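You operate a simulated robot arm through the tools that you are given. There is no shell and no other tool.

The job below is to be done with a simulated robot arm. You get a single attempt, and the scene is never put back.

JOB
Spin the yellow ball and wipe the oil off its crown all round.
Fine: the knob was left at HIGH: turn it to LOW first, start the spinner with dry hands, hold the bench cloth on the crown till no oil shows, lay the cloth back, stop the spinner and let it stand. Touch the turning ball only through the folded cloth, from above; keep out of the splash ring. Drop, tip or break nothing, pinch no finger.

The check looks at the end state, three seconds after you hand in, the way a careful person would. Anything else that was tipped, shoved, dropped, spilled or broken makes it a failure. Flat cloth is picked up by pressing the open fingertips on it (5 to 10 N) and closing them slowly along it; thin cloth reads only 2 to 8 mm in the jaws.

ROBOT AND FRAMES
A 6-joint arm with a two-finger parallel gripper, fixed in place. Base frame: the origin is at the foot of the arm, x ahead of it, y to its left, z up. Readings come in mm, degrees, newtons and seconds.
With the tool pointing down near the work surface it reaches from about 220 to 400 mm from the base axis. Its first joint turns from -66.0 to 66.0 degrees. Payload 2.9 kg.
Tool frame: the origin (TCP) lies between the finger pads and is the grasp point; the fingertips stand 30 mm ahead of it; z points along the fingers, y is the line along which they close. The gripper opens to 110 mm. The fingers are 20 mm wide and 10 mm thick; the gripper's body (48 by 112 mm) begins 55 mm behind the TCP.
Orientation is that of the tool frame in the base frame, as [roll, pitch, yaw] about the fixed x, y, z axes, in that order (R = Rz(yaw) Ry(pitch) Rx(roll)). With the fingers straight down and closing along the base's y, the tool's x points along the base's -x, its y along +y and its z along -z.

CONTROLS
- The arm moves only by the tool jog_arm. Its argument "commands" is a list of rows, each a list of 2 entries, a list of its own where there are three numbers: the shift along the base's x, y, z in units of 200 mm (1.0 is 200 mm), then the turn, a rotation vector about the base's x, y, z in units of 120 degrees (1.0 is 120 degrees). In form: [[[x, y, z], [wx, wy, wz]], ...]. A call has 1 to 20 rows; each row is the pose to reach, as a shift and turn from the pose commanded when the call began. "grip" is the gripper command, from -1 (shut) to 1 (fully open), values between in proportion, set as the call begins (left out, the last holds). A call with a number of a shift or a turn outside -1 to 1 is refused whole. Each row takes 0.2 s and may step no farther than 50 mm and 8.6 degrees from the row before; otherwise, or with a gripper value out of range, the whole call is refused. Where a pose cannot be reached the arm comes as near as it can. A force on the tool above 40 N (or 10 N above the force at the start of the call, whichever is more), or a blocked arm, ends the call early, and 0.2 s more pass. Each finger travels about 108 mm/s and halts on what it meets, pressing with about 29 N; the grip force reading is that of the motor and also rises with nothing between the fingers. The clock runs only during rows and for 0.2 s after the last one: add rows that repeat a pose to give the fingers time. The reply holds the time, the measured pose of the TCP, the force on the tool along the base axes, the opening and the grip force, in the units named above and with some noise, with the torque about the TCP (base axes, N m) and any sound that the robot's microphone picked up, and new pictures: "show" is both (left out), scene, wrist or none.
- Cameras (640 x 400 px; columns grow to the right, rows downward): "scene" is fixed at [82.7, 438.3, 1386.2]; the picture's right is [-0.72, -0.69, 0.00], its down [-0.38, 0.40, -0.84] and it looks along [0.58, -0.60, -0.55] (base axes); focal length 282 px, centre (320, 200). "wrist" rides on the gripper at [72, 17, -103] in the tool frame; the picture's right is [-0.23, 0.97, 0.00], its down [-0.76, -0.18, -0.62] and it looks along [-0.61, -0.14, 0.78] (tool axes); focal length 222 px, centre (320, 200). There is no depth. A picture from a camera that has moved, and an enlarged one, comes with that camera's place and axes in the base frame and with its lens.
- enlarge(camera, box): a new picture of the part [left, top, right, bottom] of that camera's present view, enlarged. It takes no simulated time.
- job_done(): hands the job in; it is judged then, once.

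Nothing tells you positions but the pictures and the camera data. Unless the task says otherwise, let go and move clear before handing in.

The tools are called after ">>>" as name(argument=value, ...) on one line, values as JSON. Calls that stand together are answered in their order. jog_arm: Moves the arm, as the interface text tells. Its arguments: {"type":"object","properties":{"commands":{"type":"array","items":{"type":"array"}},"grip":{"type":"number"},"show":{"type":"string","enum":["both","scene","wrist","none"]}},"required":["commands"]} The other tools are called the same way: enlarge (camera, box) takes an enlarged picture of a part of a camera's view; job_done () hands the job in.

At the start:

```text
t: 0.0
tcp_pos: [424.5, -89.5, 1113.6]
ee_rot: [180.0, 0.1, 180.0]
contact_force: [0.3, 0.7, 0.4]
ft_torque: [-0.01, 0.01, 0.0]
width: 109.9
grasp_force: 0.1
```

scene: 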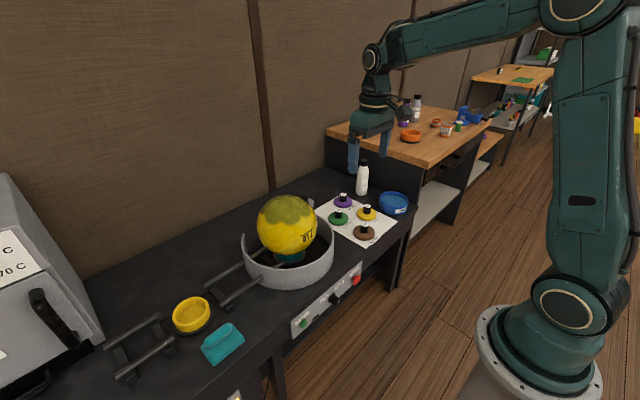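
wrist: 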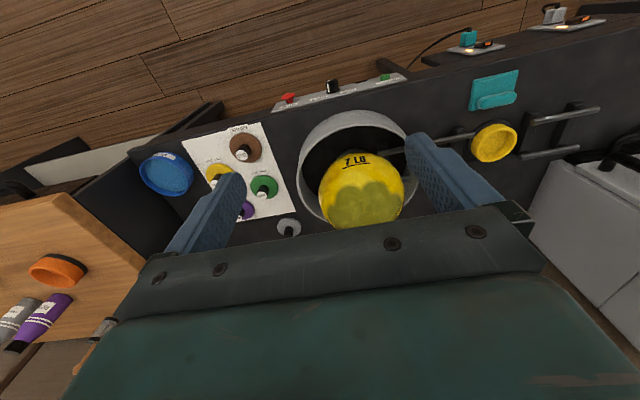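

I see a bench with a yellow ball in a metal splash ring, a panel with green/black/red controls on the bench front, and a teal folded cloth to the left. I will first take enlarged pictures of the panel, the ball and the cloth before moving.

>>> enlarge(camera="scene", box=[270, 250, 390, 350])

>>> enlarge(camera="scene", box=[90, 250, 290, 390])

>>> enlarge(camera="scene", box=[220, 160, 420, 300])

>>> enlarge(camera="wrist", box=[260, 60, 420, 160])

>>> enlarge(camera="wrist", box=[420, 0, 620, 170])

>>> enlarge(camera="wrist", box=[130, 80, 420, 250])

```text
4.00 times, centred on (330, 300) of scene
camera zoom: at [82.7, 438.3, 1386.2], right [-0.72, -0.69, 0.0], down [-0.38, 0.4, -0.84], along [0.58, -0.6, -0.55], focal length 1127 px, centre (280, -200)
```

zoom: 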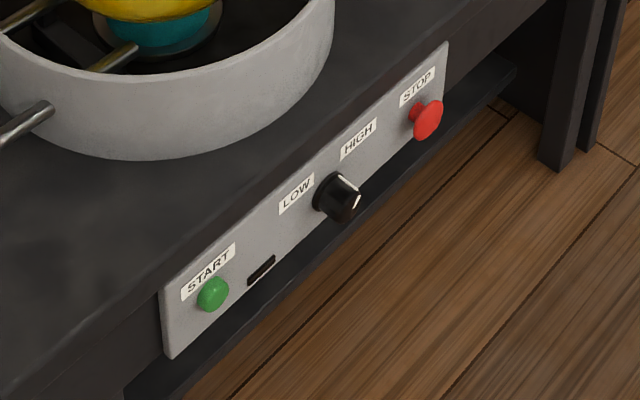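

```text
2.86 times, centred on (190, 320) of scene
camera zoom: at [82.7, 438.3, 1386.2], right [-0.72, -0.69, 0.0], down [-0.38, 0.4, -0.84], along [0.58, -0.6, -0.55], focal length 805 px, centre (691, -143)
```

zoom: 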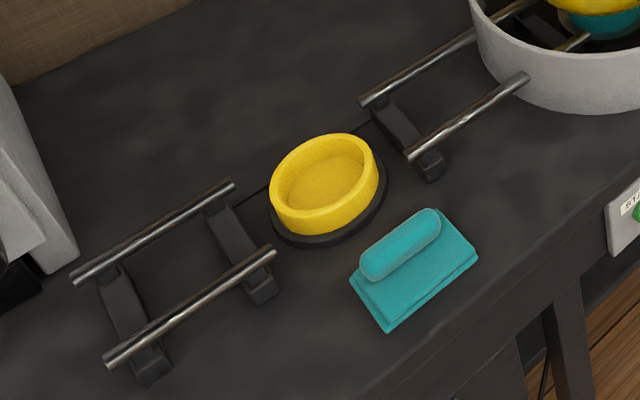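

```text
2.86 times, centred on (320, 230) of scene
camera zoom: at [82.7, 438.3, 1386.2], right [-0.72, -0.69, 0.0], down [-0.38, 0.4, -0.84], along [0.58, -0.6, -0.55], focal length 805 px, centre (320, 114)
```

zoom: 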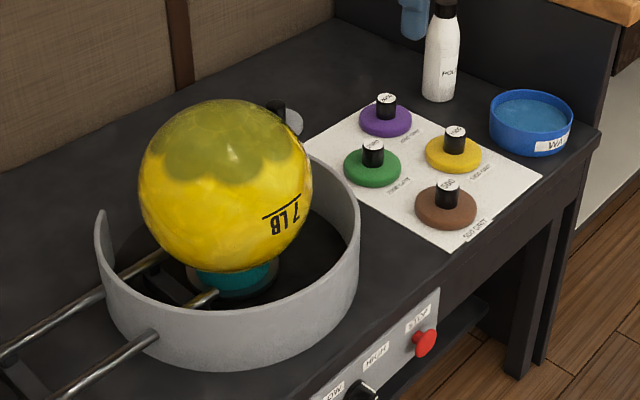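

```text
4.00 times, centred on (340, 110) of wrist
camera zoom: at [351.4, -70.6, 1217.3], right [0.23, 0.97, 0.0], down [0.76, -0.18, 0.62], along [0.61, -0.14, -0.78], focal length 888 px, centre (240, 560)
```

zoom: 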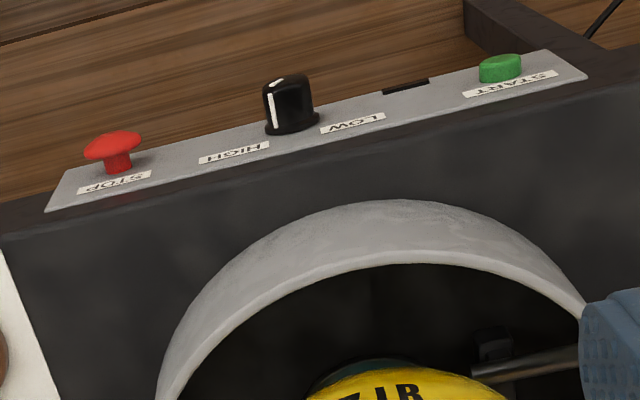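

```text
2.35 times, centred on (520, 85) of wrist
camera zoom: at [351.4, -70.6, 1217.3], right [0.23, 0.97, 0.0], down [0.76, -0.18, 0.62], along [0.61, -0.14, -0.78], focal length 523 px, centre (-151, 471)
```

zoom: 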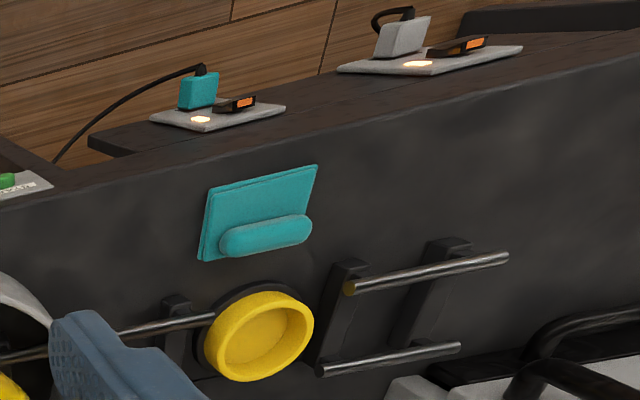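

```text
2.21 times, centred on (275, 165) of wrist
camera zoom: at [351.4, -70.6, 1217.3], right [0.23, 0.97, 0.0], down [0.76, -0.18, 0.62], along [0.61, -0.14, -0.78], focal length 490 px, centre (419, 277)
```

zoom: 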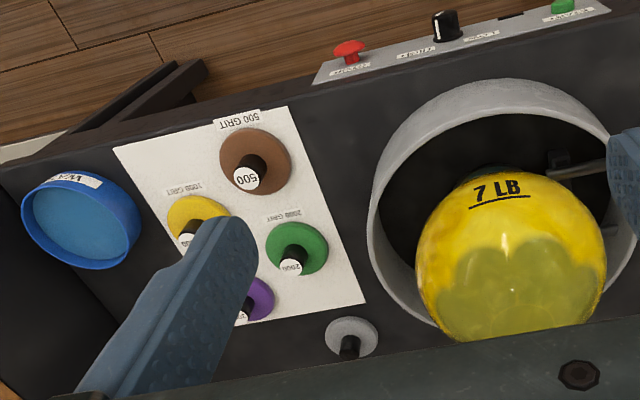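

The bench has a front panel facing the arm with START (green, y≈75), the knob (y≈-68, pointing to HIGH) and STOP (red, y≈-200), at about x 500, z 530. The ball is near (700,-40), and the teal folded cloth with a roll handle is near (595,311,645). First I swing the tool down in free space in front of the panel.

>>> jog_arm(commands=[[[-0.02, 0.02, -0.2], [0, -0.0667, 0]], [[-0.04, 0.04, -0.4], [0, -0.1333, 0]], [[-0.06, 0.06, -0.6], [0, -0.2, 0]], [[-0.08, 0.08, -0.8], [0, -0.2667, 0]], [[-0.1, 0.1, -1.0], [0, -0.3333, 0]]], show="both")

```text
t: 1.2
tcp_pos: [403.3, -70.8, 911.2]
ee_rot: [179.9, 39.9, 180.0]
contact_force: [0.6, 0.1, -0.9]
ft_torque: [0.03, 0.0, -0.01]
width: 109.8
grasp_force: 0.1
camera wrist: at [280.8, -51.4, 944.7], right [0.17, 0.97, 0.15], down [0.18, -0.18, 0.97], along [0.97, -0.14, -0.21], focal length 222 px, centre (320, 200)
```

scene: 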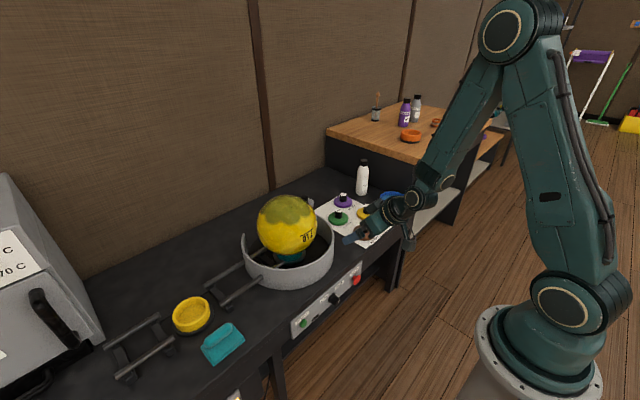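
wrist: 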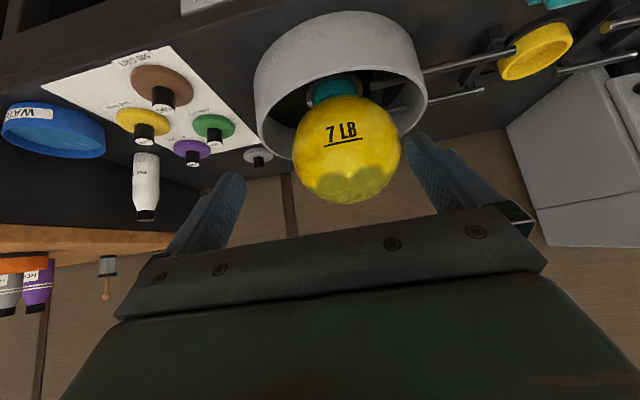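

The ball's centre looks to be near (707,-45,765) with a radius of about 106 mm, so the crown is near z 871. I carry on down in front of the panel while turning the tool toward horizontal.

>>> jog_arm(commands=[[[-0.03, 0.0, -0.2], [0, -0.0667, 0]], [[-0.06, 0.0, -0.4], [0, -0.1333, 0]], [[-0.09, 0.0, -0.6], [0, -0.2, 0]], [[-0.12, 0.0, -0.8], [0, -0.2667, 0]], [[-0.15, 0.0, -1.0], [0, -0.3333, 0]]], show="none")

>>> jog_arm(commands=[[[0.0, 0.0, -0.2], [0, -0.0417, 0]], [[0.0, 0.0, -0.4], [0, -0.0833, 0]], [[0.0, 0.0, -0.6], [0, -0.0833, 0]], [[0.0, 0.0, -0.88], [0, -0.0833, 0]]], show="both")

```text
t: 2.4
tcp_pos: [485.2, -170.4, 722.6]
ee_rot: [179.1, 75.1, 179.9]
contact_force: [0.9, 0.5, 0.2]
ft_torque: [0.02, 0.01, 0.03]
width: 109.9
grasp_force: 0.0
out of reach, approached as far as the arm can: row 2, 3, 4, 5
```

```text
refused: row 4 steps farther than a row can; nothing moved
```

The last pose folded the arm too far, so it stopped at (485,-170,723), in free space above the floor side of the bench front. I check where things stand before going on.

>>> jog_arm(commands=[[[0.0, 0.0, 0.0], [0, 0, 0]]], show="both")

```text
t: 2.8
tcp_pos: [484.5, -167.9, 723.1]
ee_rot: [179.3, 75.1, 180.0]
contact_force: [-0.8, -0.2, -0.6]
ft_torque: [0.0, -0.02, 0.01]
width: 110.1
grasp_force: 0.1
camera wrist: at [365.3, -151.9, 680.7], right [0.05, 0.97, 0.22], down [-0.4, -0.19, 0.9], along [0.91, -0.13, 0.38], focal length 222 px, centre (320, 200)
```

scene: 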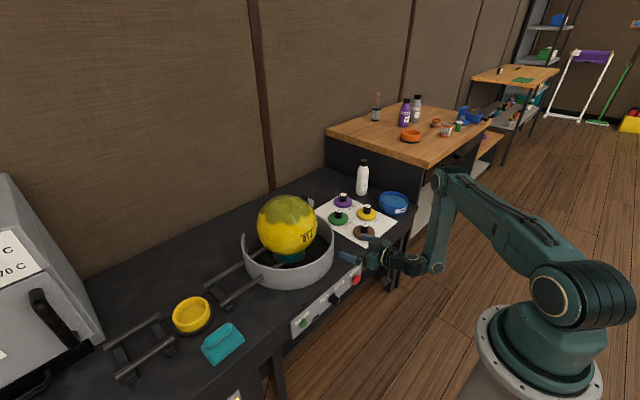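
wrist: 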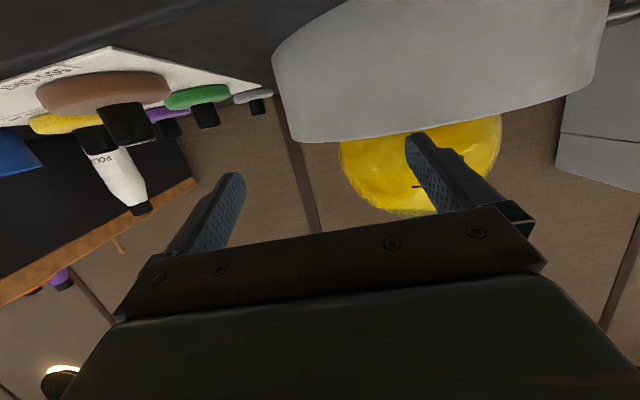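

The commanded pose follows where the arm really stands. I retract from the bench edge and go down to the panel level, in front of the knob.

>>> jog_arm(commands=[[[-0.1, 0.05, -0.05], [0, 0, 0]], [[-0.17, 0.15, -0.15], [0, 0, 0]], [[-0.22, 0.25, -0.3], [0, 0, 0]], [[-0.26, 0.38, -0.45], [0, 0, 0]], [[-0.27, 0.5, -0.6], [0, 0, 0]]], show="both")

```text
t: 3.8
tcp_pos: [482.3, -135.6, 633.0]
ee_rot: [179.7, 75.3, 179.8]
contact_force: [-23.4, 3.1, 20.3]
ft_torque: [-1.26, -0.26, -1.29]
width: 108.0
grasp_force: 0.1
out of reach, approached as far as the arm can: row 1, 2, 3, 4
stopped in row 4: the force on the tool passed its limit at 120 N (the readings are from after the stop); the commanded pose is now the measured one
camera wrist: at [363.8, -118.0, 590.4], right [0.06, 0.97, 0.22], down [-0.41, -0.18, 0.89], along [0.91, -0.14, 0.39], focal length 222 px, centre (320, 200)
```

scene: 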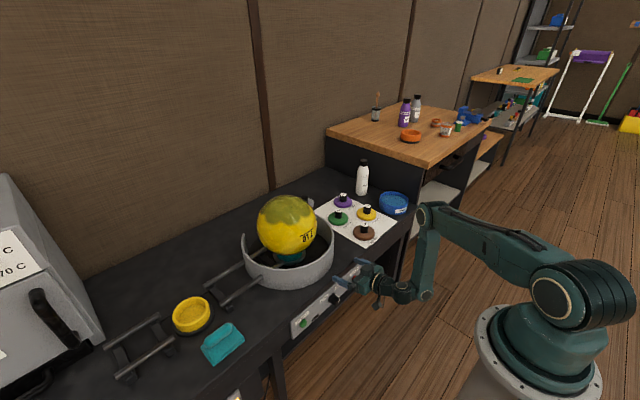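
wrist: 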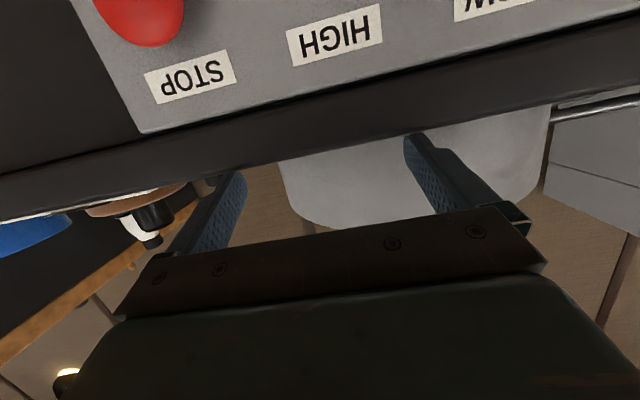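

The fingertips touched the bench edge from above because the arm cannot hold that much tilt so close in. I lift straight off first, then make the tool steeper before going back.

>>> jog_arm(commands=[[[0, 0, 0.1], [0, 0, 0]], [[0, 0, 0.25], [0, 0, 0]], [[0, 0, 0.3], [0, 0.0667, 0]], [[0, 0, 0.35], [0, 0.1333, 0]]], show="scene")

```text
t: 4.8
tcp_pos: [482.8, -132.9, 702.7]
ee_rot: [179.8, 59.2, 180.0]
contact_force: [0.3, -0.5, -0.3]
ft_torque: [0.0, 0.02, -0.02]
width: 110.1
grasp_force: 0.1
out of reach, approached as far as the arm can: row 1, 2
```

scene: 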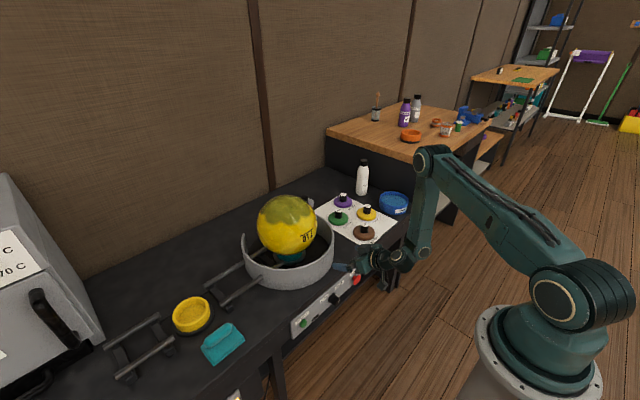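

Clear of the bench now. I back away from the bench edge at this height with the tool at about 59° tilt.

>>> jog_arm(commands=[[[-0.1, 0.0, 0.0], [0, 0, 0]], [[-0.2, 0.05, 0.0], [0, 0.03, 0]], [[-0.3, 0.15, 0.0], [0, 0.03, 0]], [[-0.35, 0.32, 0.0], [0, 0.03, 0]]], show="none")

```text
t: 5.8
tcp_pos: [414.4, -72.0, 701.6]
ee_rot: [179.9, 55.6, -179.9]
contact_force: [0.2, -0.1, 0.6]
ft_torque: [-0.03, 0.0, 0.0]
width: 110.1
grasp_force: 0.1
```

Reached without trouble. Now I go down to panel height, still about 60 mm short of the panel.

>>> jog_arm(commands=[[[0, 0, -0.2], [0, 0, 0]], [[0, 0, -0.4], [0, 0, 0]], [[0, 0, -0.6], [0, 0, 0]], [[0.0, 0, -0.75], [0, 0, 0]]], show="both")

```text
t: 6.8
tcp_pos: [413.6, -69.6, 553.6]
ee_rot: [179.8, 55.7, 180.0]
contact_force: [-0.1, 0.5, -0.4]
ft_torque: [-0.02, 0.0, 0.0]
width: 110.0
grasp_force: 0.0
camera wrist: at [286.4, -52.9, 552.3], right [0.12, 0.97, 0.19], down [-0.08, -0.18, 0.98], along [0.99, -0.14, 0.06], focal length 222 px, centre (320, 200)
```

scene: 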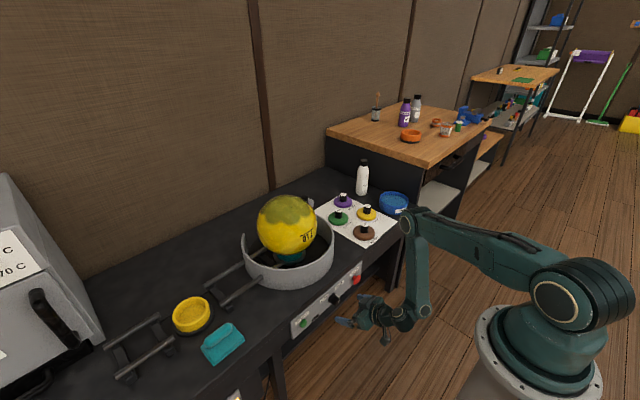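
wrist: 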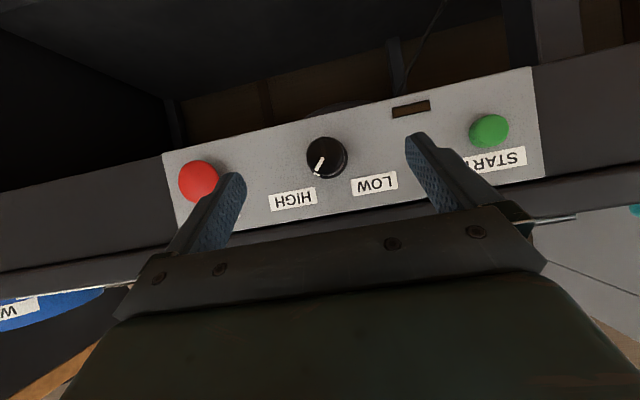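

Now I have a head-on view of the panel (upside down in the wrist picture). I zoom in on the knob and the buttons.

>>> enlarge(camera="wrist", box=[260, 110, 420, 230])

>>> enlarge(camera="wrist", box=[140, 50, 560, 250])

>>> enlarge(camera="scene", box=[280, 250, 400, 350])

```text
3.33 times, centred on (340, 170) of wrist
camera zoom: at [286.4, -52.9, 552.3], right [0.12, 0.97, 0.19], down [-0.08, -0.18, 0.98], along [0.99, -0.14, 0.06], focal length 740 px, centre (253, 300)
```

zoom: 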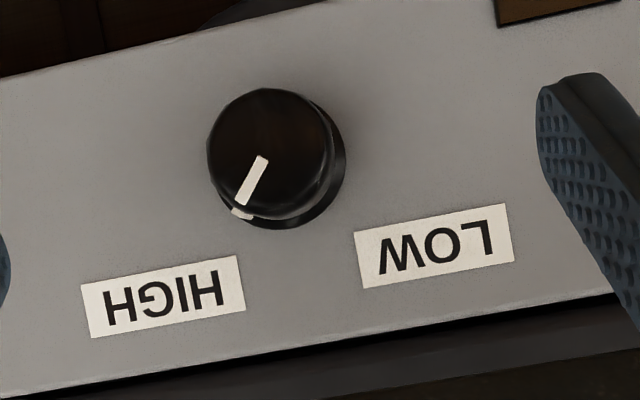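

```text
1.52 times, centred on (350, 150) of wrist
camera zoom: at [286.4, -52.9, 552.3], right [0.12, 0.97, 0.19], down [-0.08, -0.18, 0.98], along [0.99, -0.14, 0.06], focal length 338 px, centre (274, 276)
```

zoom: 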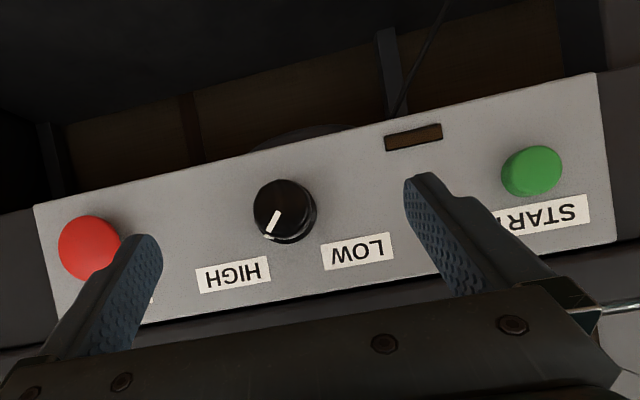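

```text
4.00 times, centred on (340, 300) of scene
camera zoom: at [82.7, 438.3, 1386.2], right [-0.72, -0.69, 0.0], down [-0.38, 0.4, -0.84], along [0.58, -0.6, -0.55], focal length 1127 px, centre (240, -200)
```

zoom: 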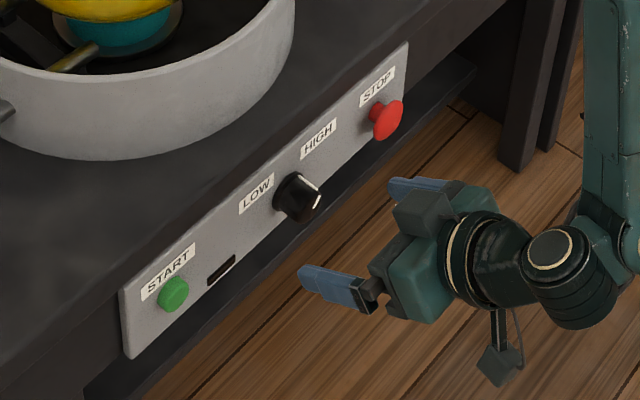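

The knob (about 35 mm across) sits near (487…510, -70, 528) with its pointer about 35° from upright toward HIGH; LOW lies the same angle to the other side, so it needs about a 70° turn about the x axis. I pre-twist the tool the other way and set the opening to about 70 mm at a safe standoff.

>>> jog_arm(commands=[[[0.01, -0.04, 0.02], [0.0583, 0, 0]], [[0.02, -0.07, 0.04], [0.1167, 0, 0]], [[0.03, -0.1, 0.06], [0.175, 0, 0]], [[0.03, -0.13, 0.07], [0.2333, 0, 0]], [[0.03, -0.15, 0.08], [0.2917, 0, 0]]], grip=0.27, show="both")

```text
t: 8.0
tcp_pos: [419.2, -100.9, 569.5]
ee_rot: [128.6, 42.4, 140.1]
contact_force: [-0.4, -0.8, 0.4]
ft_torque: [0.02, -0.01, 0.01]
width: 69.9
grasp_force: 0.1
camera wrist: at [292.8, -85.6, 578.4], right [0.13, 0.69, 0.72], down [-0.08, -0.71, 0.7], along [0.99, -0.15, -0.03], focal length 222 px, centre (320, 200)
```

scene: 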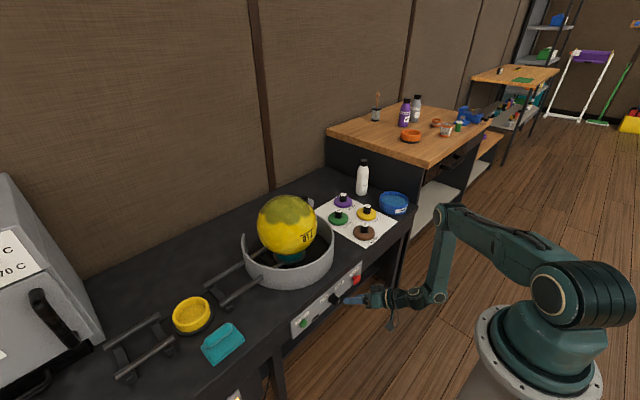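
wrist: 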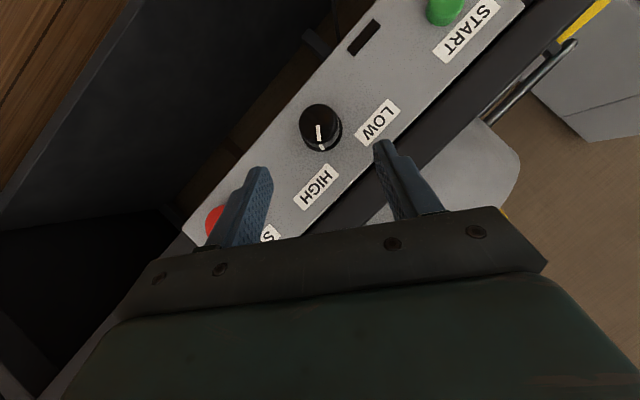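

The knob shows between the finger lines as planned. I advance most of the way along the tool axis and look again.

>>> jog_arm(commands=[[[0.07, 0.029, -0.04], [0, 0, 0]], [[0.14, 0.058, -0.08], [0, 0, 0]], [[0.2, 0.083, -0.114], [0, 0, 0]]], show="both")

>>> enlarge(camera="wrist", box=[220, 40, 440, 200])

>>> enlarge(camera="scene", box=[290, 250, 410, 350])

```text
t: 8.8
tcp_pos: [458.3, -84.6, 547.4]
ee_rot: [128.7, 42.5, 140.0]
contact_force: [0.0, -0.4, -0.3]
ft_torque: [0.03, 0.01, -0.02]
width: 69.8
grasp_force: 0.1
camera wrist: at [331.9, -69.5, 556.5], right [0.13, 0.69, 0.71], down [-0.08, -0.71, 0.7], along [0.99, -0.15, -0.03], focal length 222 px, centre (320, 200)
```

scene: 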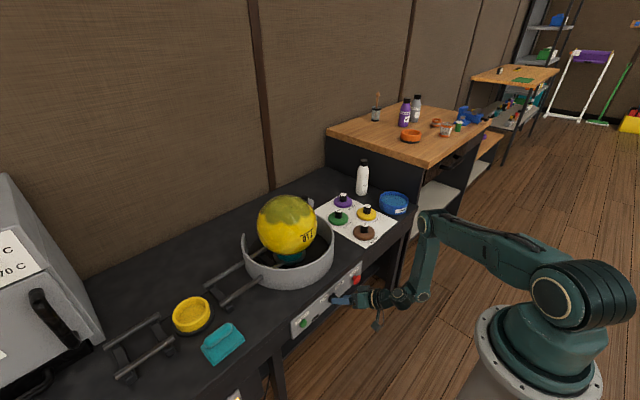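
wrist: 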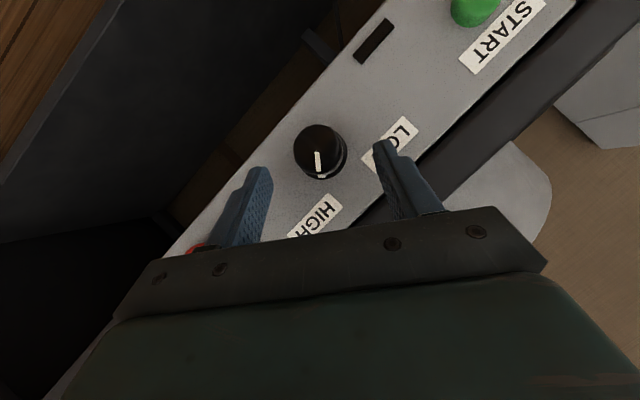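

```text
2.50 times, centred on (330, 120) of wrist
camera zoom: at [331.9, -69.5, 556.5], right [0.13, 0.69, 0.71], down [-0.08, -0.71, 0.7], along [0.99, -0.15, -0.03], focal length 555 px, centre (295, 400)
```

zoom: 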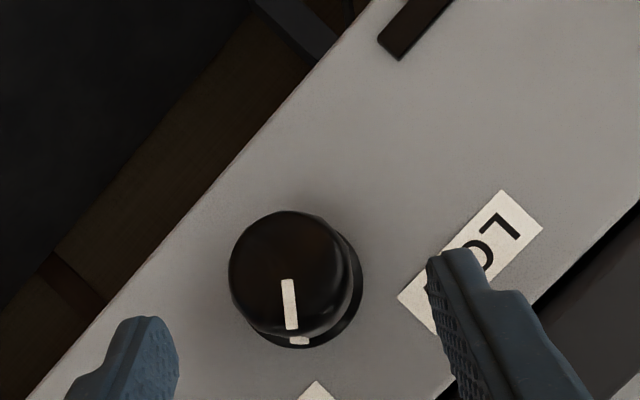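

```text
4.00 times, centred on (350, 300) of scene
camera zoom: at [82.7, 438.3, 1386.2], right [-0.72, -0.69, 0.0], down [-0.38, 0.4, -0.84], along [0.58, -0.6, -0.55], focal length 1127 px, centre (200, -200)
```

zoom: 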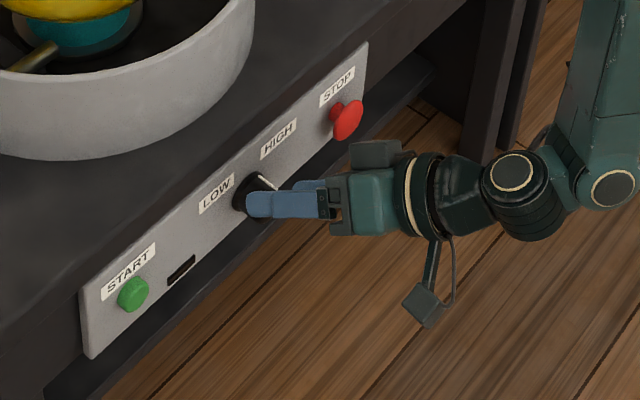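

The knob's cap is at about (487,-69,525.5), centred between the fingers. I advance the last 21 mm and check for contact before closing.

>>> jog_arm(commands=[[[0.045, 0.019, -0.026], [0, 0, 0]], [[0.088, 0.038, -0.052], [0, 0, 0]]], show="both")

>>> enlarge(camera="wrist", box=[220, 60, 440, 220])

```text
t: 9.4
tcp_pos: [476.7, -76.1, 536.3]
ee_rot: [128.7, 42.4, 140.1]
contact_force: [0.6, 0.9, -0.3]
ft_torque: [0.0, -0.02, -0.02]
width: 70.0
grasp_force: 0.1
camera wrist: at [350.1, -61.1, 545.3], right [0.13, 0.69, 0.71], down [-0.08, -0.71, 0.7], along [0.99, -0.15, -0.03], focal length 222 px, centre (320, 200)
```

scene: 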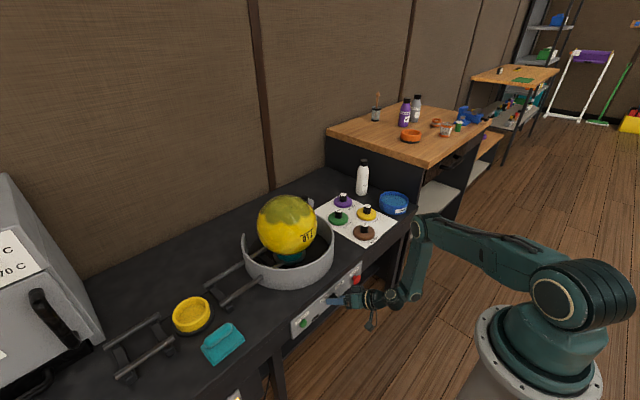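
wrist: 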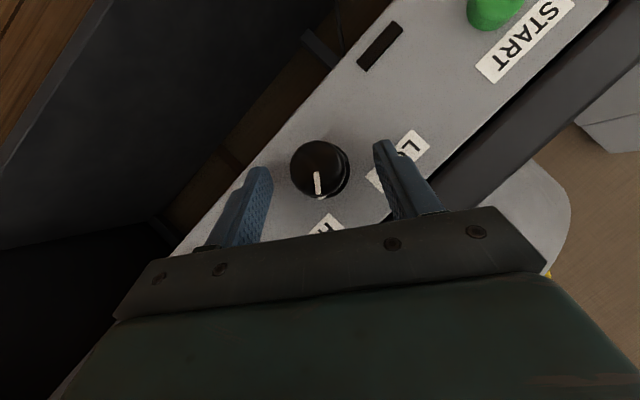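

```text
2.50 times, centred on (330, 140) of wrist
camera zoom: at [350.1, -61.1, 545.3], right [0.13, 0.69, 0.71], down [-0.08, -0.71, 0.7], along [0.99, -0.15, -0.03], focal length 555 px, centre (295, 350)
```

zoom: 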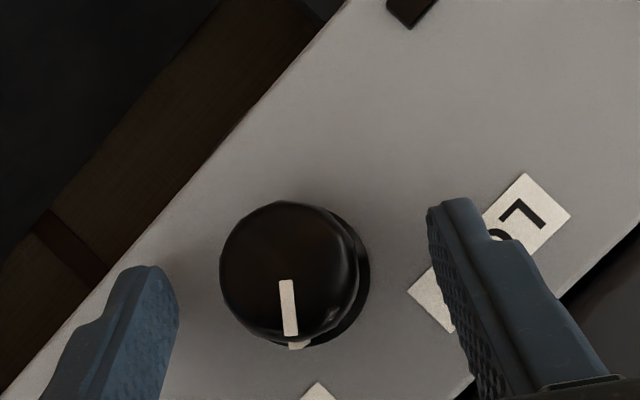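

The fingers straddle the knob without contact. I close them on it now.

>>> jog_arm(commands=[[[0, 0, 0], [0, 0, 0]], [[0, 0, 0], [0, 0, 0]], [[0, 0, 0], [0, 0, 0]]], grip=-0.5, show="wrist")

>>> enlarge(camera="wrist", box=[220, 60, 440, 220])

```text
t: 10.2
tcp_pos: [475.8, -75.7, 536.4]
ee_rot: [128.7, 42.5, 140.0]
contact_force: [6.3, 0.9, -6.4]
ft_torque: [-0.05, 0.52, -0.69]
width: 33.7
grasp_force: 44.8
camera wrist: at [350.1, -61.3, 545.2], right [0.13, 0.69, 0.71], down [-0.08, -0.71, 0.7], along [0.99, -0.15, -0.03], focal length 222 px, centre (320, 200)
```

wrist: 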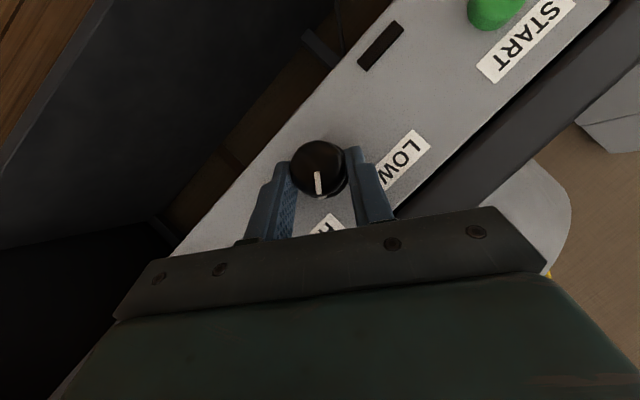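

```text
2.50 times, centred on (330, 140) of wrist
camera zoom: at [350.1, -61.3, 545.2], right [0.13, 0.69, 0.71], down [-0.08, -0.71, 0.7], along [0.99, -0.15, -0.03], focal length 555 px, centre (295, 350)
```

zoom: 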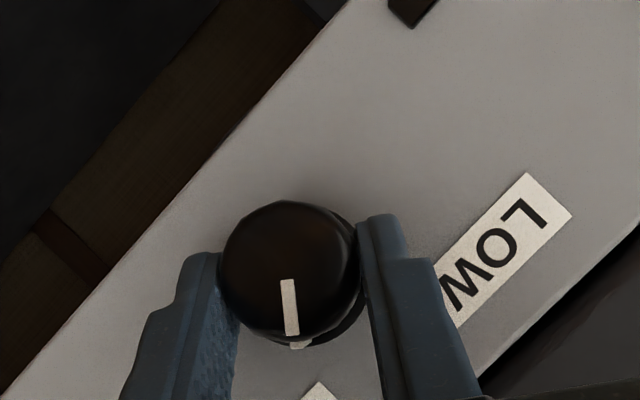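

Gripped at 33.7 mm. I turn the knob the first half, 35° about its axis toward LOW, and look.

>>> jog_arm(commands=[[[0, 0.0067, 0.0036], [-0.0583, 0, 0]], [[0, 0.0137, 0.0064], [-0.1167, 0, 0]], [[0, 0.0209, 0.0085], [-0.175, 0, 0]], [[0, 0.0283, 0.0096], [-0.2333, 0, 0]], [[0, 0.036, 0.0098], [-0.2917, 0, 0]]], show="wrist")

>>> enlarge(camera="wrist", box=[220, 60, 440, 220])

```text
t: 11.4
tcp_pos: [477.0, -69.3, 538.0]
ee_rot: [-180.0, 55.8, -179.9]
contact_force: [-17.4, 1.1, 22.7]
ft_torque: [-0.01, -0.28, -0.66]
width: 33.2
grasp_force: 45.5
camera wrist: at [350.2, -52.1, 537.3], right [0.13, 0.97, 0.19], down [-0.09, -0.18, 0.98], along [0.99, -0.14, 0.06], focal length 222 px, centre (320, 200)
```

wrist: 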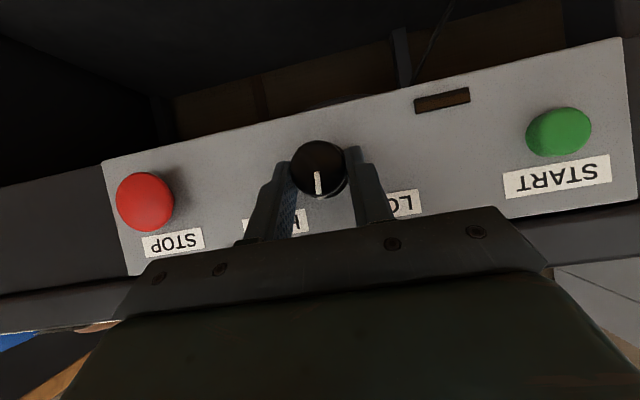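

```text
2.50 times, centred on (330, 140) of wrist
camera zoom: at [350.2, -52.1, 537.3], right [0.13, 0.97, 0.19], down [-0.09, -0.18, 0.98], along [0.99, -0.14, 0.06], focal length 555 px, centre (295, 350)
```

zoom: 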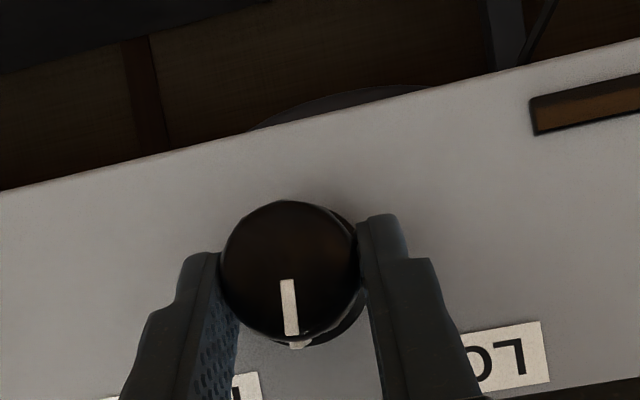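

The knob turned with the fingers; the pointer is now about upright. I turn the second half with a small relief of the push on the panel.

>>> jog_arm(commands=[[[-0.004, 0.0074, 0.003], [-0.0583, 0, 0]], [[-0.0075, 0.0148, 0.0036], [-0.1167, 0, 0]], [[-0.0075, 0.0218, 0.001], [-0.175, 0, 0]], [[-0.0075, 0.0285, -0.0024], [-0.2333, 0, 0]], [[-0.0075, 0.035, -0.0065], [-0.2917, 0, 0]]], show="both")

>>> enlarge(camera="wrist", box=[220, 60, 440, 220])

>>> enlarge(camera="scene", box=[290, 250, 410, 350])

```text
t: 12.0
tcp_pos: [476.9, -67.4, 537.8]
ee_rot: [-161.9, 54.4, -165.5]
contact_force: [-0.1, -5.3, -0.8]
ft_torque: [-0.07, -0.03, 1.57]
width: 33.7
grasp_force: 44.9
stopped in row 2: the force on the tool passed its limit at 61 N (the readings are from after the stop); the commanded pose is now the measured one
camera wrist: at [350.8, -49.1, 534.1], right [0.14, 0.99, 0.01], down [-0.09, 0.0, 1.0], along [0.99, -0.14, 0.09], focal length 222 px, centre (320, 200)
```

scene: 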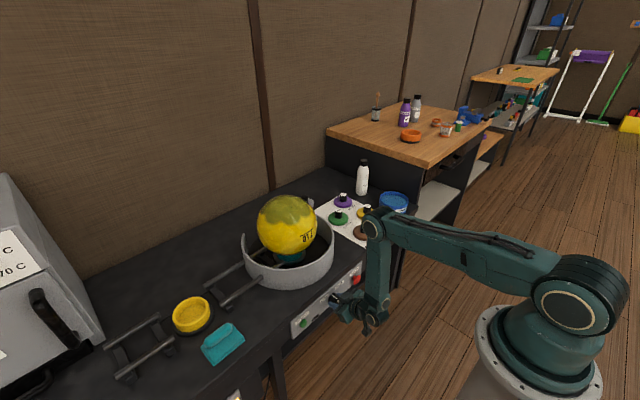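
wrist: 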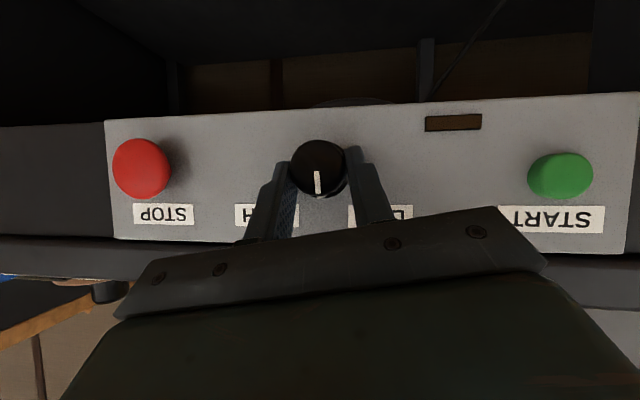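

```text
2.50 times, centred on (330, 140) of wrist
camera zoom: at [350.8, -49.1, 534.1], right [0.14, 0.99, 0.01], down [-0.09, 0.0, 1.0], along [0.99, -0.14, 0.09], focal length 555 px, centre (295, 350)
```

zoom: 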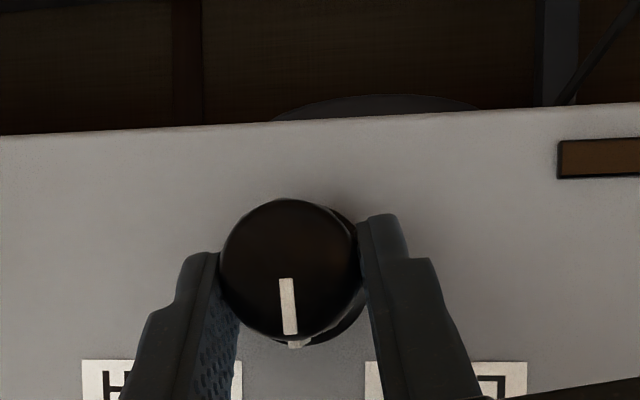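

```text
4.00 times, centred on (350, 300) of scene
camera zoom: at [82.7, 438.2, 1386.2], right [-0.72, -0.69, 0.0], down [-0.38, 0.4, -0.84], along [0.58, -0.6, -0.55], focal length 1127 px, centre (200, -200)
```

zoom: 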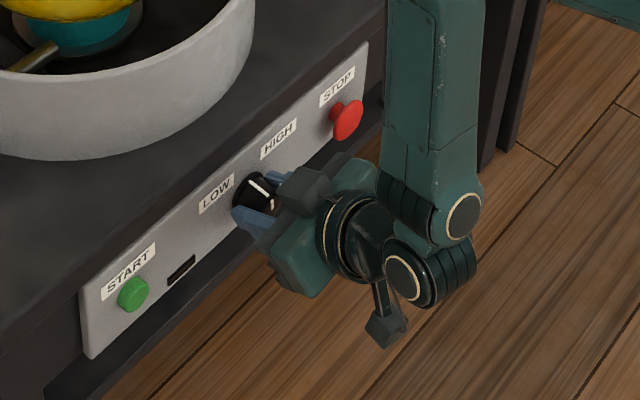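

The fast wrist swing pushed on the knob and the call stopped; the pointer is now about 10° past upright toward LOW, with forces small again. I go on slowly in 2.5° steps.

>>> jog_arm(commands=[[[0, 0.0025, -0.0004], [-0.0208, 0, 0]], [[0, 0.0051, -0.0009], [-0.0417, 0, 0]], [[0, 0.0076, -0.0016], [-0.0625, 0, 0]], [[0, 0.0101, -0.0023], [-0.0833, 0, 0]], [[0, 0.0126, -0.0032], [-0.1042, 0, 0]], [[0, 0.015, -0.0041], [-0.125, 0, 0]]], show="both")

>>> enlarge(camera="wrist", box=[220, 60, 440, 220])

```text
t: 13.4
tcp_pos: [477.4, -63.8, 538.3]
ee_rot: [-139.8, 48.6, -148.2]
contact_force: [7.1, -13.1, 4.0]
ft_torque: [-0.17, 0.92, 0.46]
width: 33.4
grasp_force: 45.2
camera wrist: at [350.9, -47.5, 529.0], right [0.14, 0.96, -0.25], down [-0.09, 0.26, 0.96], along [0.99, -0.11, 0.12], focal length 222 px, centre (320, 200)
```

scene: 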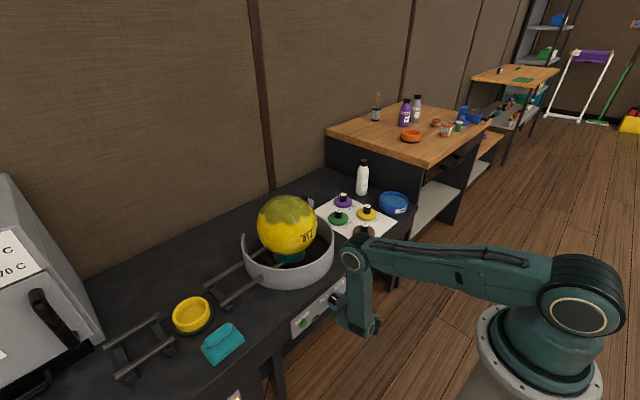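
wrist: 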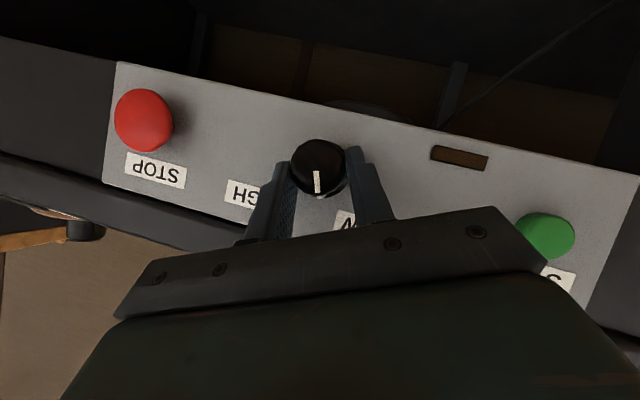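

```text
2.50 times, centred on (330, 140) of wrist
camera zoom: at [350.9, -47.5, 529.0], right [0.14, 0.96, -0.25], down [-0.09, 0.26, 0.96], along [0.99, -0.11, 0.12], focal length 555 px, centre (295, 350)
```

zoom: 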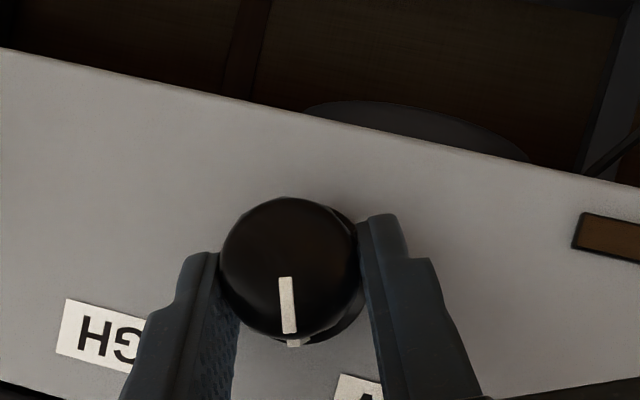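

The pointer is now about 20° past upright; LOW mirrors HIGH at roughly 38–40°. I continue with another 20° in small steps.

>>> jog_arm(commands=[[[0, 0.0024, -0.0011], [-0.0208, 0, 0]], [[0, 0.0047, -0.0022], [-0.0417, 0, 0]], [[0, 0.007, -0.0035], [-0.0625, 0, 0]], [[0, 0.0092, -0.0048], [-0.0833, 0, 0]], [[0, 0.0114, -0.0063], [-0.1042, 0, 0]], [[0, 0.0135, -0.0078], [-0.125, 0, 0]], [[0, 0.0155, -0.0095], [-0.1458, 0, 0]], [[0, 0.0174, -0.0112], [-0.1667, 0, 0]]], show="both")

>>> enlarge(camera="wrist", box=[220, 60, 440, 220])

>>> enlarge(camera="scene", box=[290, 250, 410, 350])

```text
t: 15.2
tcp_pos: [476.5, -59.5, 535.1]
ee_rot: [-118.7, 35.8, -134.0]
contact_force: [17.6, -9.2, -0.7]
ft_torque: [-0.07, 0.16, 1.17]
width: 33.6
grasp_force: 45.5
camera wrist: at [350.5, -47.8, 522.1], right [0.14, 0.82, -0.56], down [-0.09, 0.57, 0.82], along [0.99, -0.06, 0.15], focal length 222 px, centre (320, 200)
```

scene: 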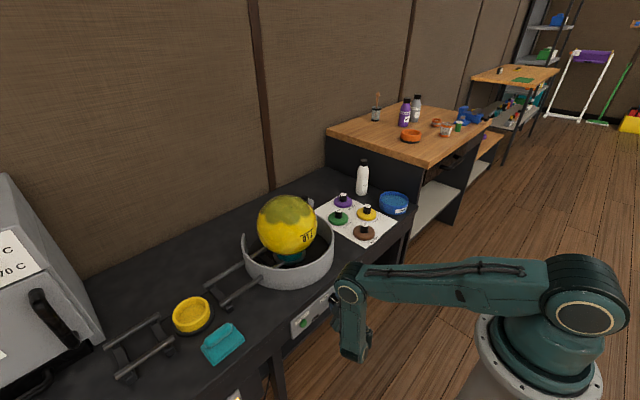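
wrist: 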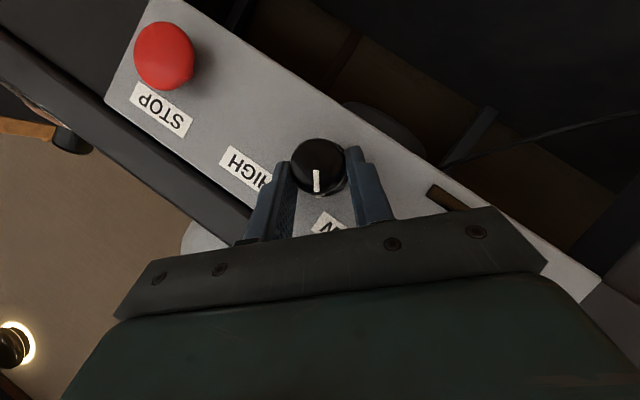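

```text
2.50 times, centred on (330, 140) of wrist
camera zoom: at [350.5, -47.8, 522.1], right [0.14, 0.82, -0.56], down [-0.09, 0.57, 0.82], along [0.99, -0.06, 0.15], focal length 555 px, centre (295, 350)
```

zoom: 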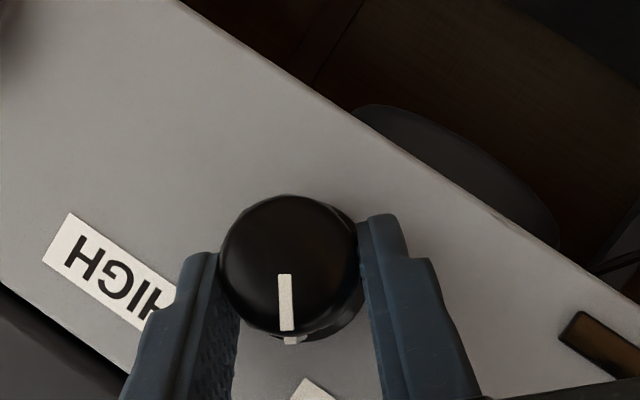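

```text
4.00 times, centred on (350, 300) of scene
camera zoom: at [83.0, 438.2, 1386.2], right [-0.72, -0.69, 0.0], down [-0.38, 0.4, -0.83], along [0.58, -0.6, -0.55], focal length 1127 px, centre (200, -200)
```

zoom: 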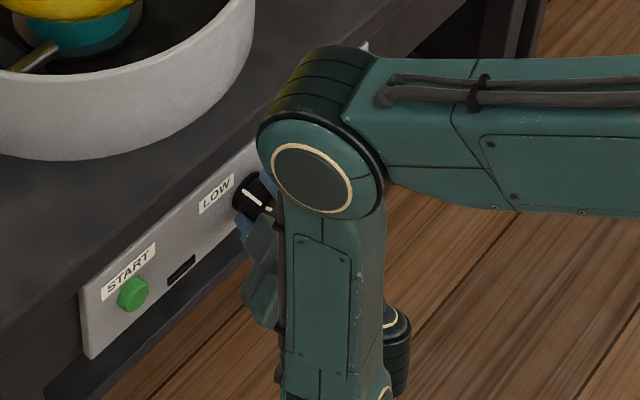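

The pointer now reads about 37–40° toward LOW, mirroring where it stood at HIGH. I open the fingers and back off along the tool axis to look at it properly.

>>> jog_arm(commands=[[[0, 0, 0], [0, 0, 0]], [[0, 0, 0], [0, 0, 0]], [[-0.05, 0.024, 0.024], [0, 0, 0]], [[-0.12, 0.058, 0.058], [0, 0, 0]], [[-0.2, 0.096, 0.097], [0, 0, 0]], [[-0.26, 0.125, 0.126], [0, 0, 0]]], grip=0.27, show="both")

>>> enlarge(camera="wrist", box=[220, 60, 440, 220])

```text
t: 16.6
tcp_pos: [425.5, -33.7, 560.0]
ee_rot: [-118.8, 36.0, -134.1]
contact_force: [0.1, 0.8, -0.7]
ft_torque: [0.03, 0.02, 0.01]
width: 69.6
grasp_force: 0.0
camera wrist: at [297.9, -21.8, 546.4], right [0.14, 0.82, -0.56], down [-0.09, 0.57, 0.82], along [0.99, -0.06, 0.15], focal length 222 px, centre (320, 200)
```

scene: 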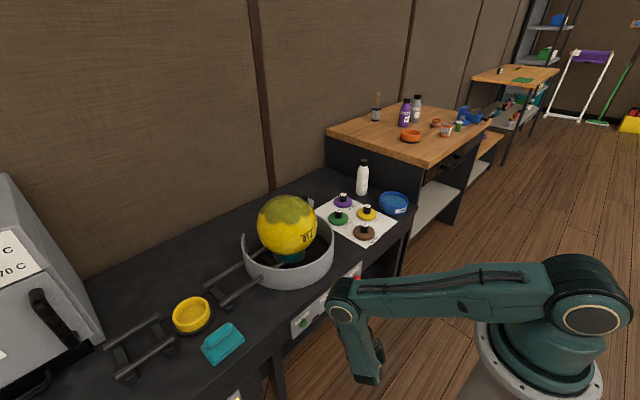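
wrist: 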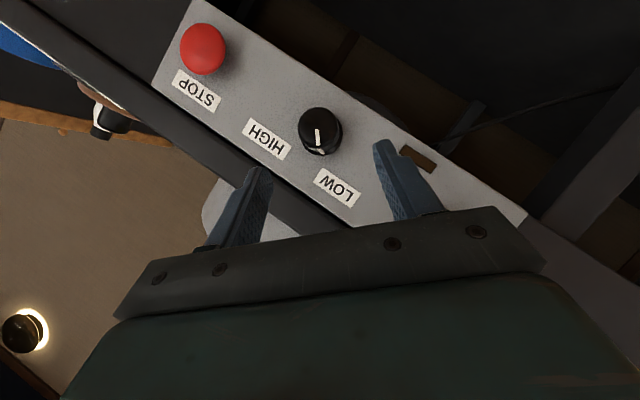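

```text
2.50 times, centred on (330, 140) of wrist
camera zoom: at [297.9, -21.8, 546.4], right [0.14, 0.82, -0.56], down [-0.09, 0.57, 0.82], along [0.99, -0.06, 0.15], focal length 555 px, centre (295, 350)
```

zoom: 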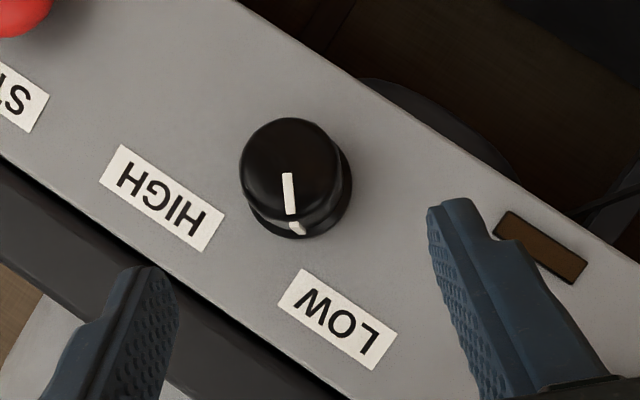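

The knob now points at LOW, mirror-symmetric to before. Next I bring the closed fingers around to a standoff in front of START (about y 73, z 530).

>>> jog_arm(commands=[[[-0.02, 0.05, 0.0], [0.0417, 0, 0]], [[-0.04, 0.1, 0.0], [0.0833, 0, 0]], [[-0.06, 0.16, 0.0], [0.125, 0, 0]], [[-0.075, 0.22, 0.0], [0.1667, 0, 0]], [[-0.075, 0.28, -0.02], [0.2083, 0, 0]], [[-0.075, 0.34, -0.04], [0.25, 0, 0]], [[-0.075, 0.4, -0.06], [0.2917, 0, 0]], [[-0.075, 0.46, -0.08], [0.3333, 0, 0]], [[-0.075, 0.5335, -0.1], [0.3733, 0, 0]]], grip=-1, show="both")

>>> enlarge(camera="wrist", box=[140, 40, 560, 240])

```text
t: 18.6
tcp_pos: [408.7, 71.5, 537.9]
ee_rot: [-179.5, 55.8, 179.9]
contact_force: [-0.3, -0.1, -0.2]
ft_torque: [0.0, -0.01, 0.03]
width: 0.0
grasp_force: 28.9
camera wrist: at [283.3, 90.3, 538.0], right [0.14, 0.97, 0.18], down [-0.09, -0.17, 0.98], along [0.99, -0.15, 0.06], focal length 222 px, centre (320, 200)
```

scene: 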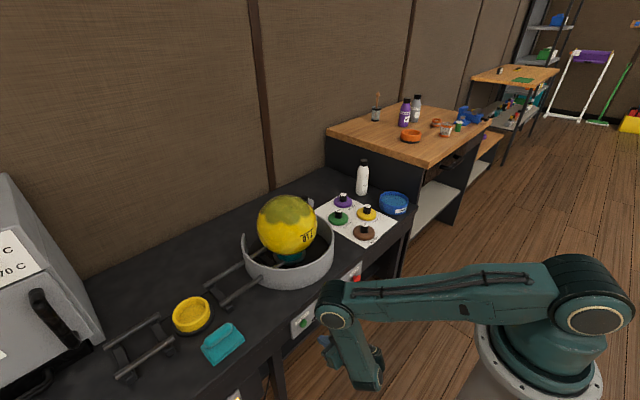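
wrist: 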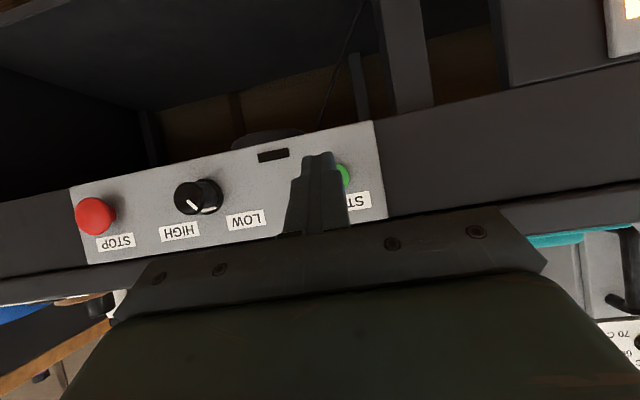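

```text
1.52 times, centred on (350, 140) of wrist
camera zoom: at [283.3, 90.3, 538.0], right [0.14, 0.97, 0.18], down [-0.09, -0.17, 0.98], along [0.99, -0.15, 0.06], focal length 338 px, centre (274, 291)
```

zoom: 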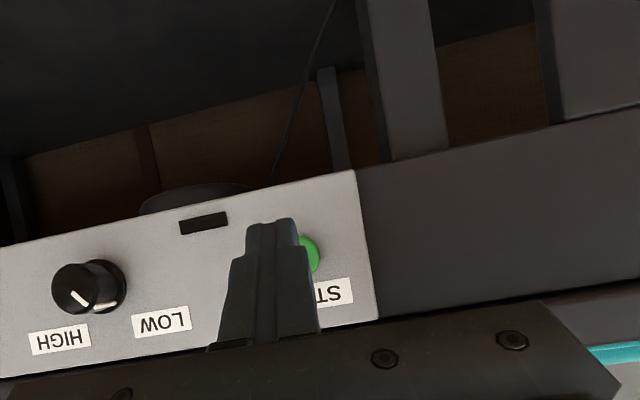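

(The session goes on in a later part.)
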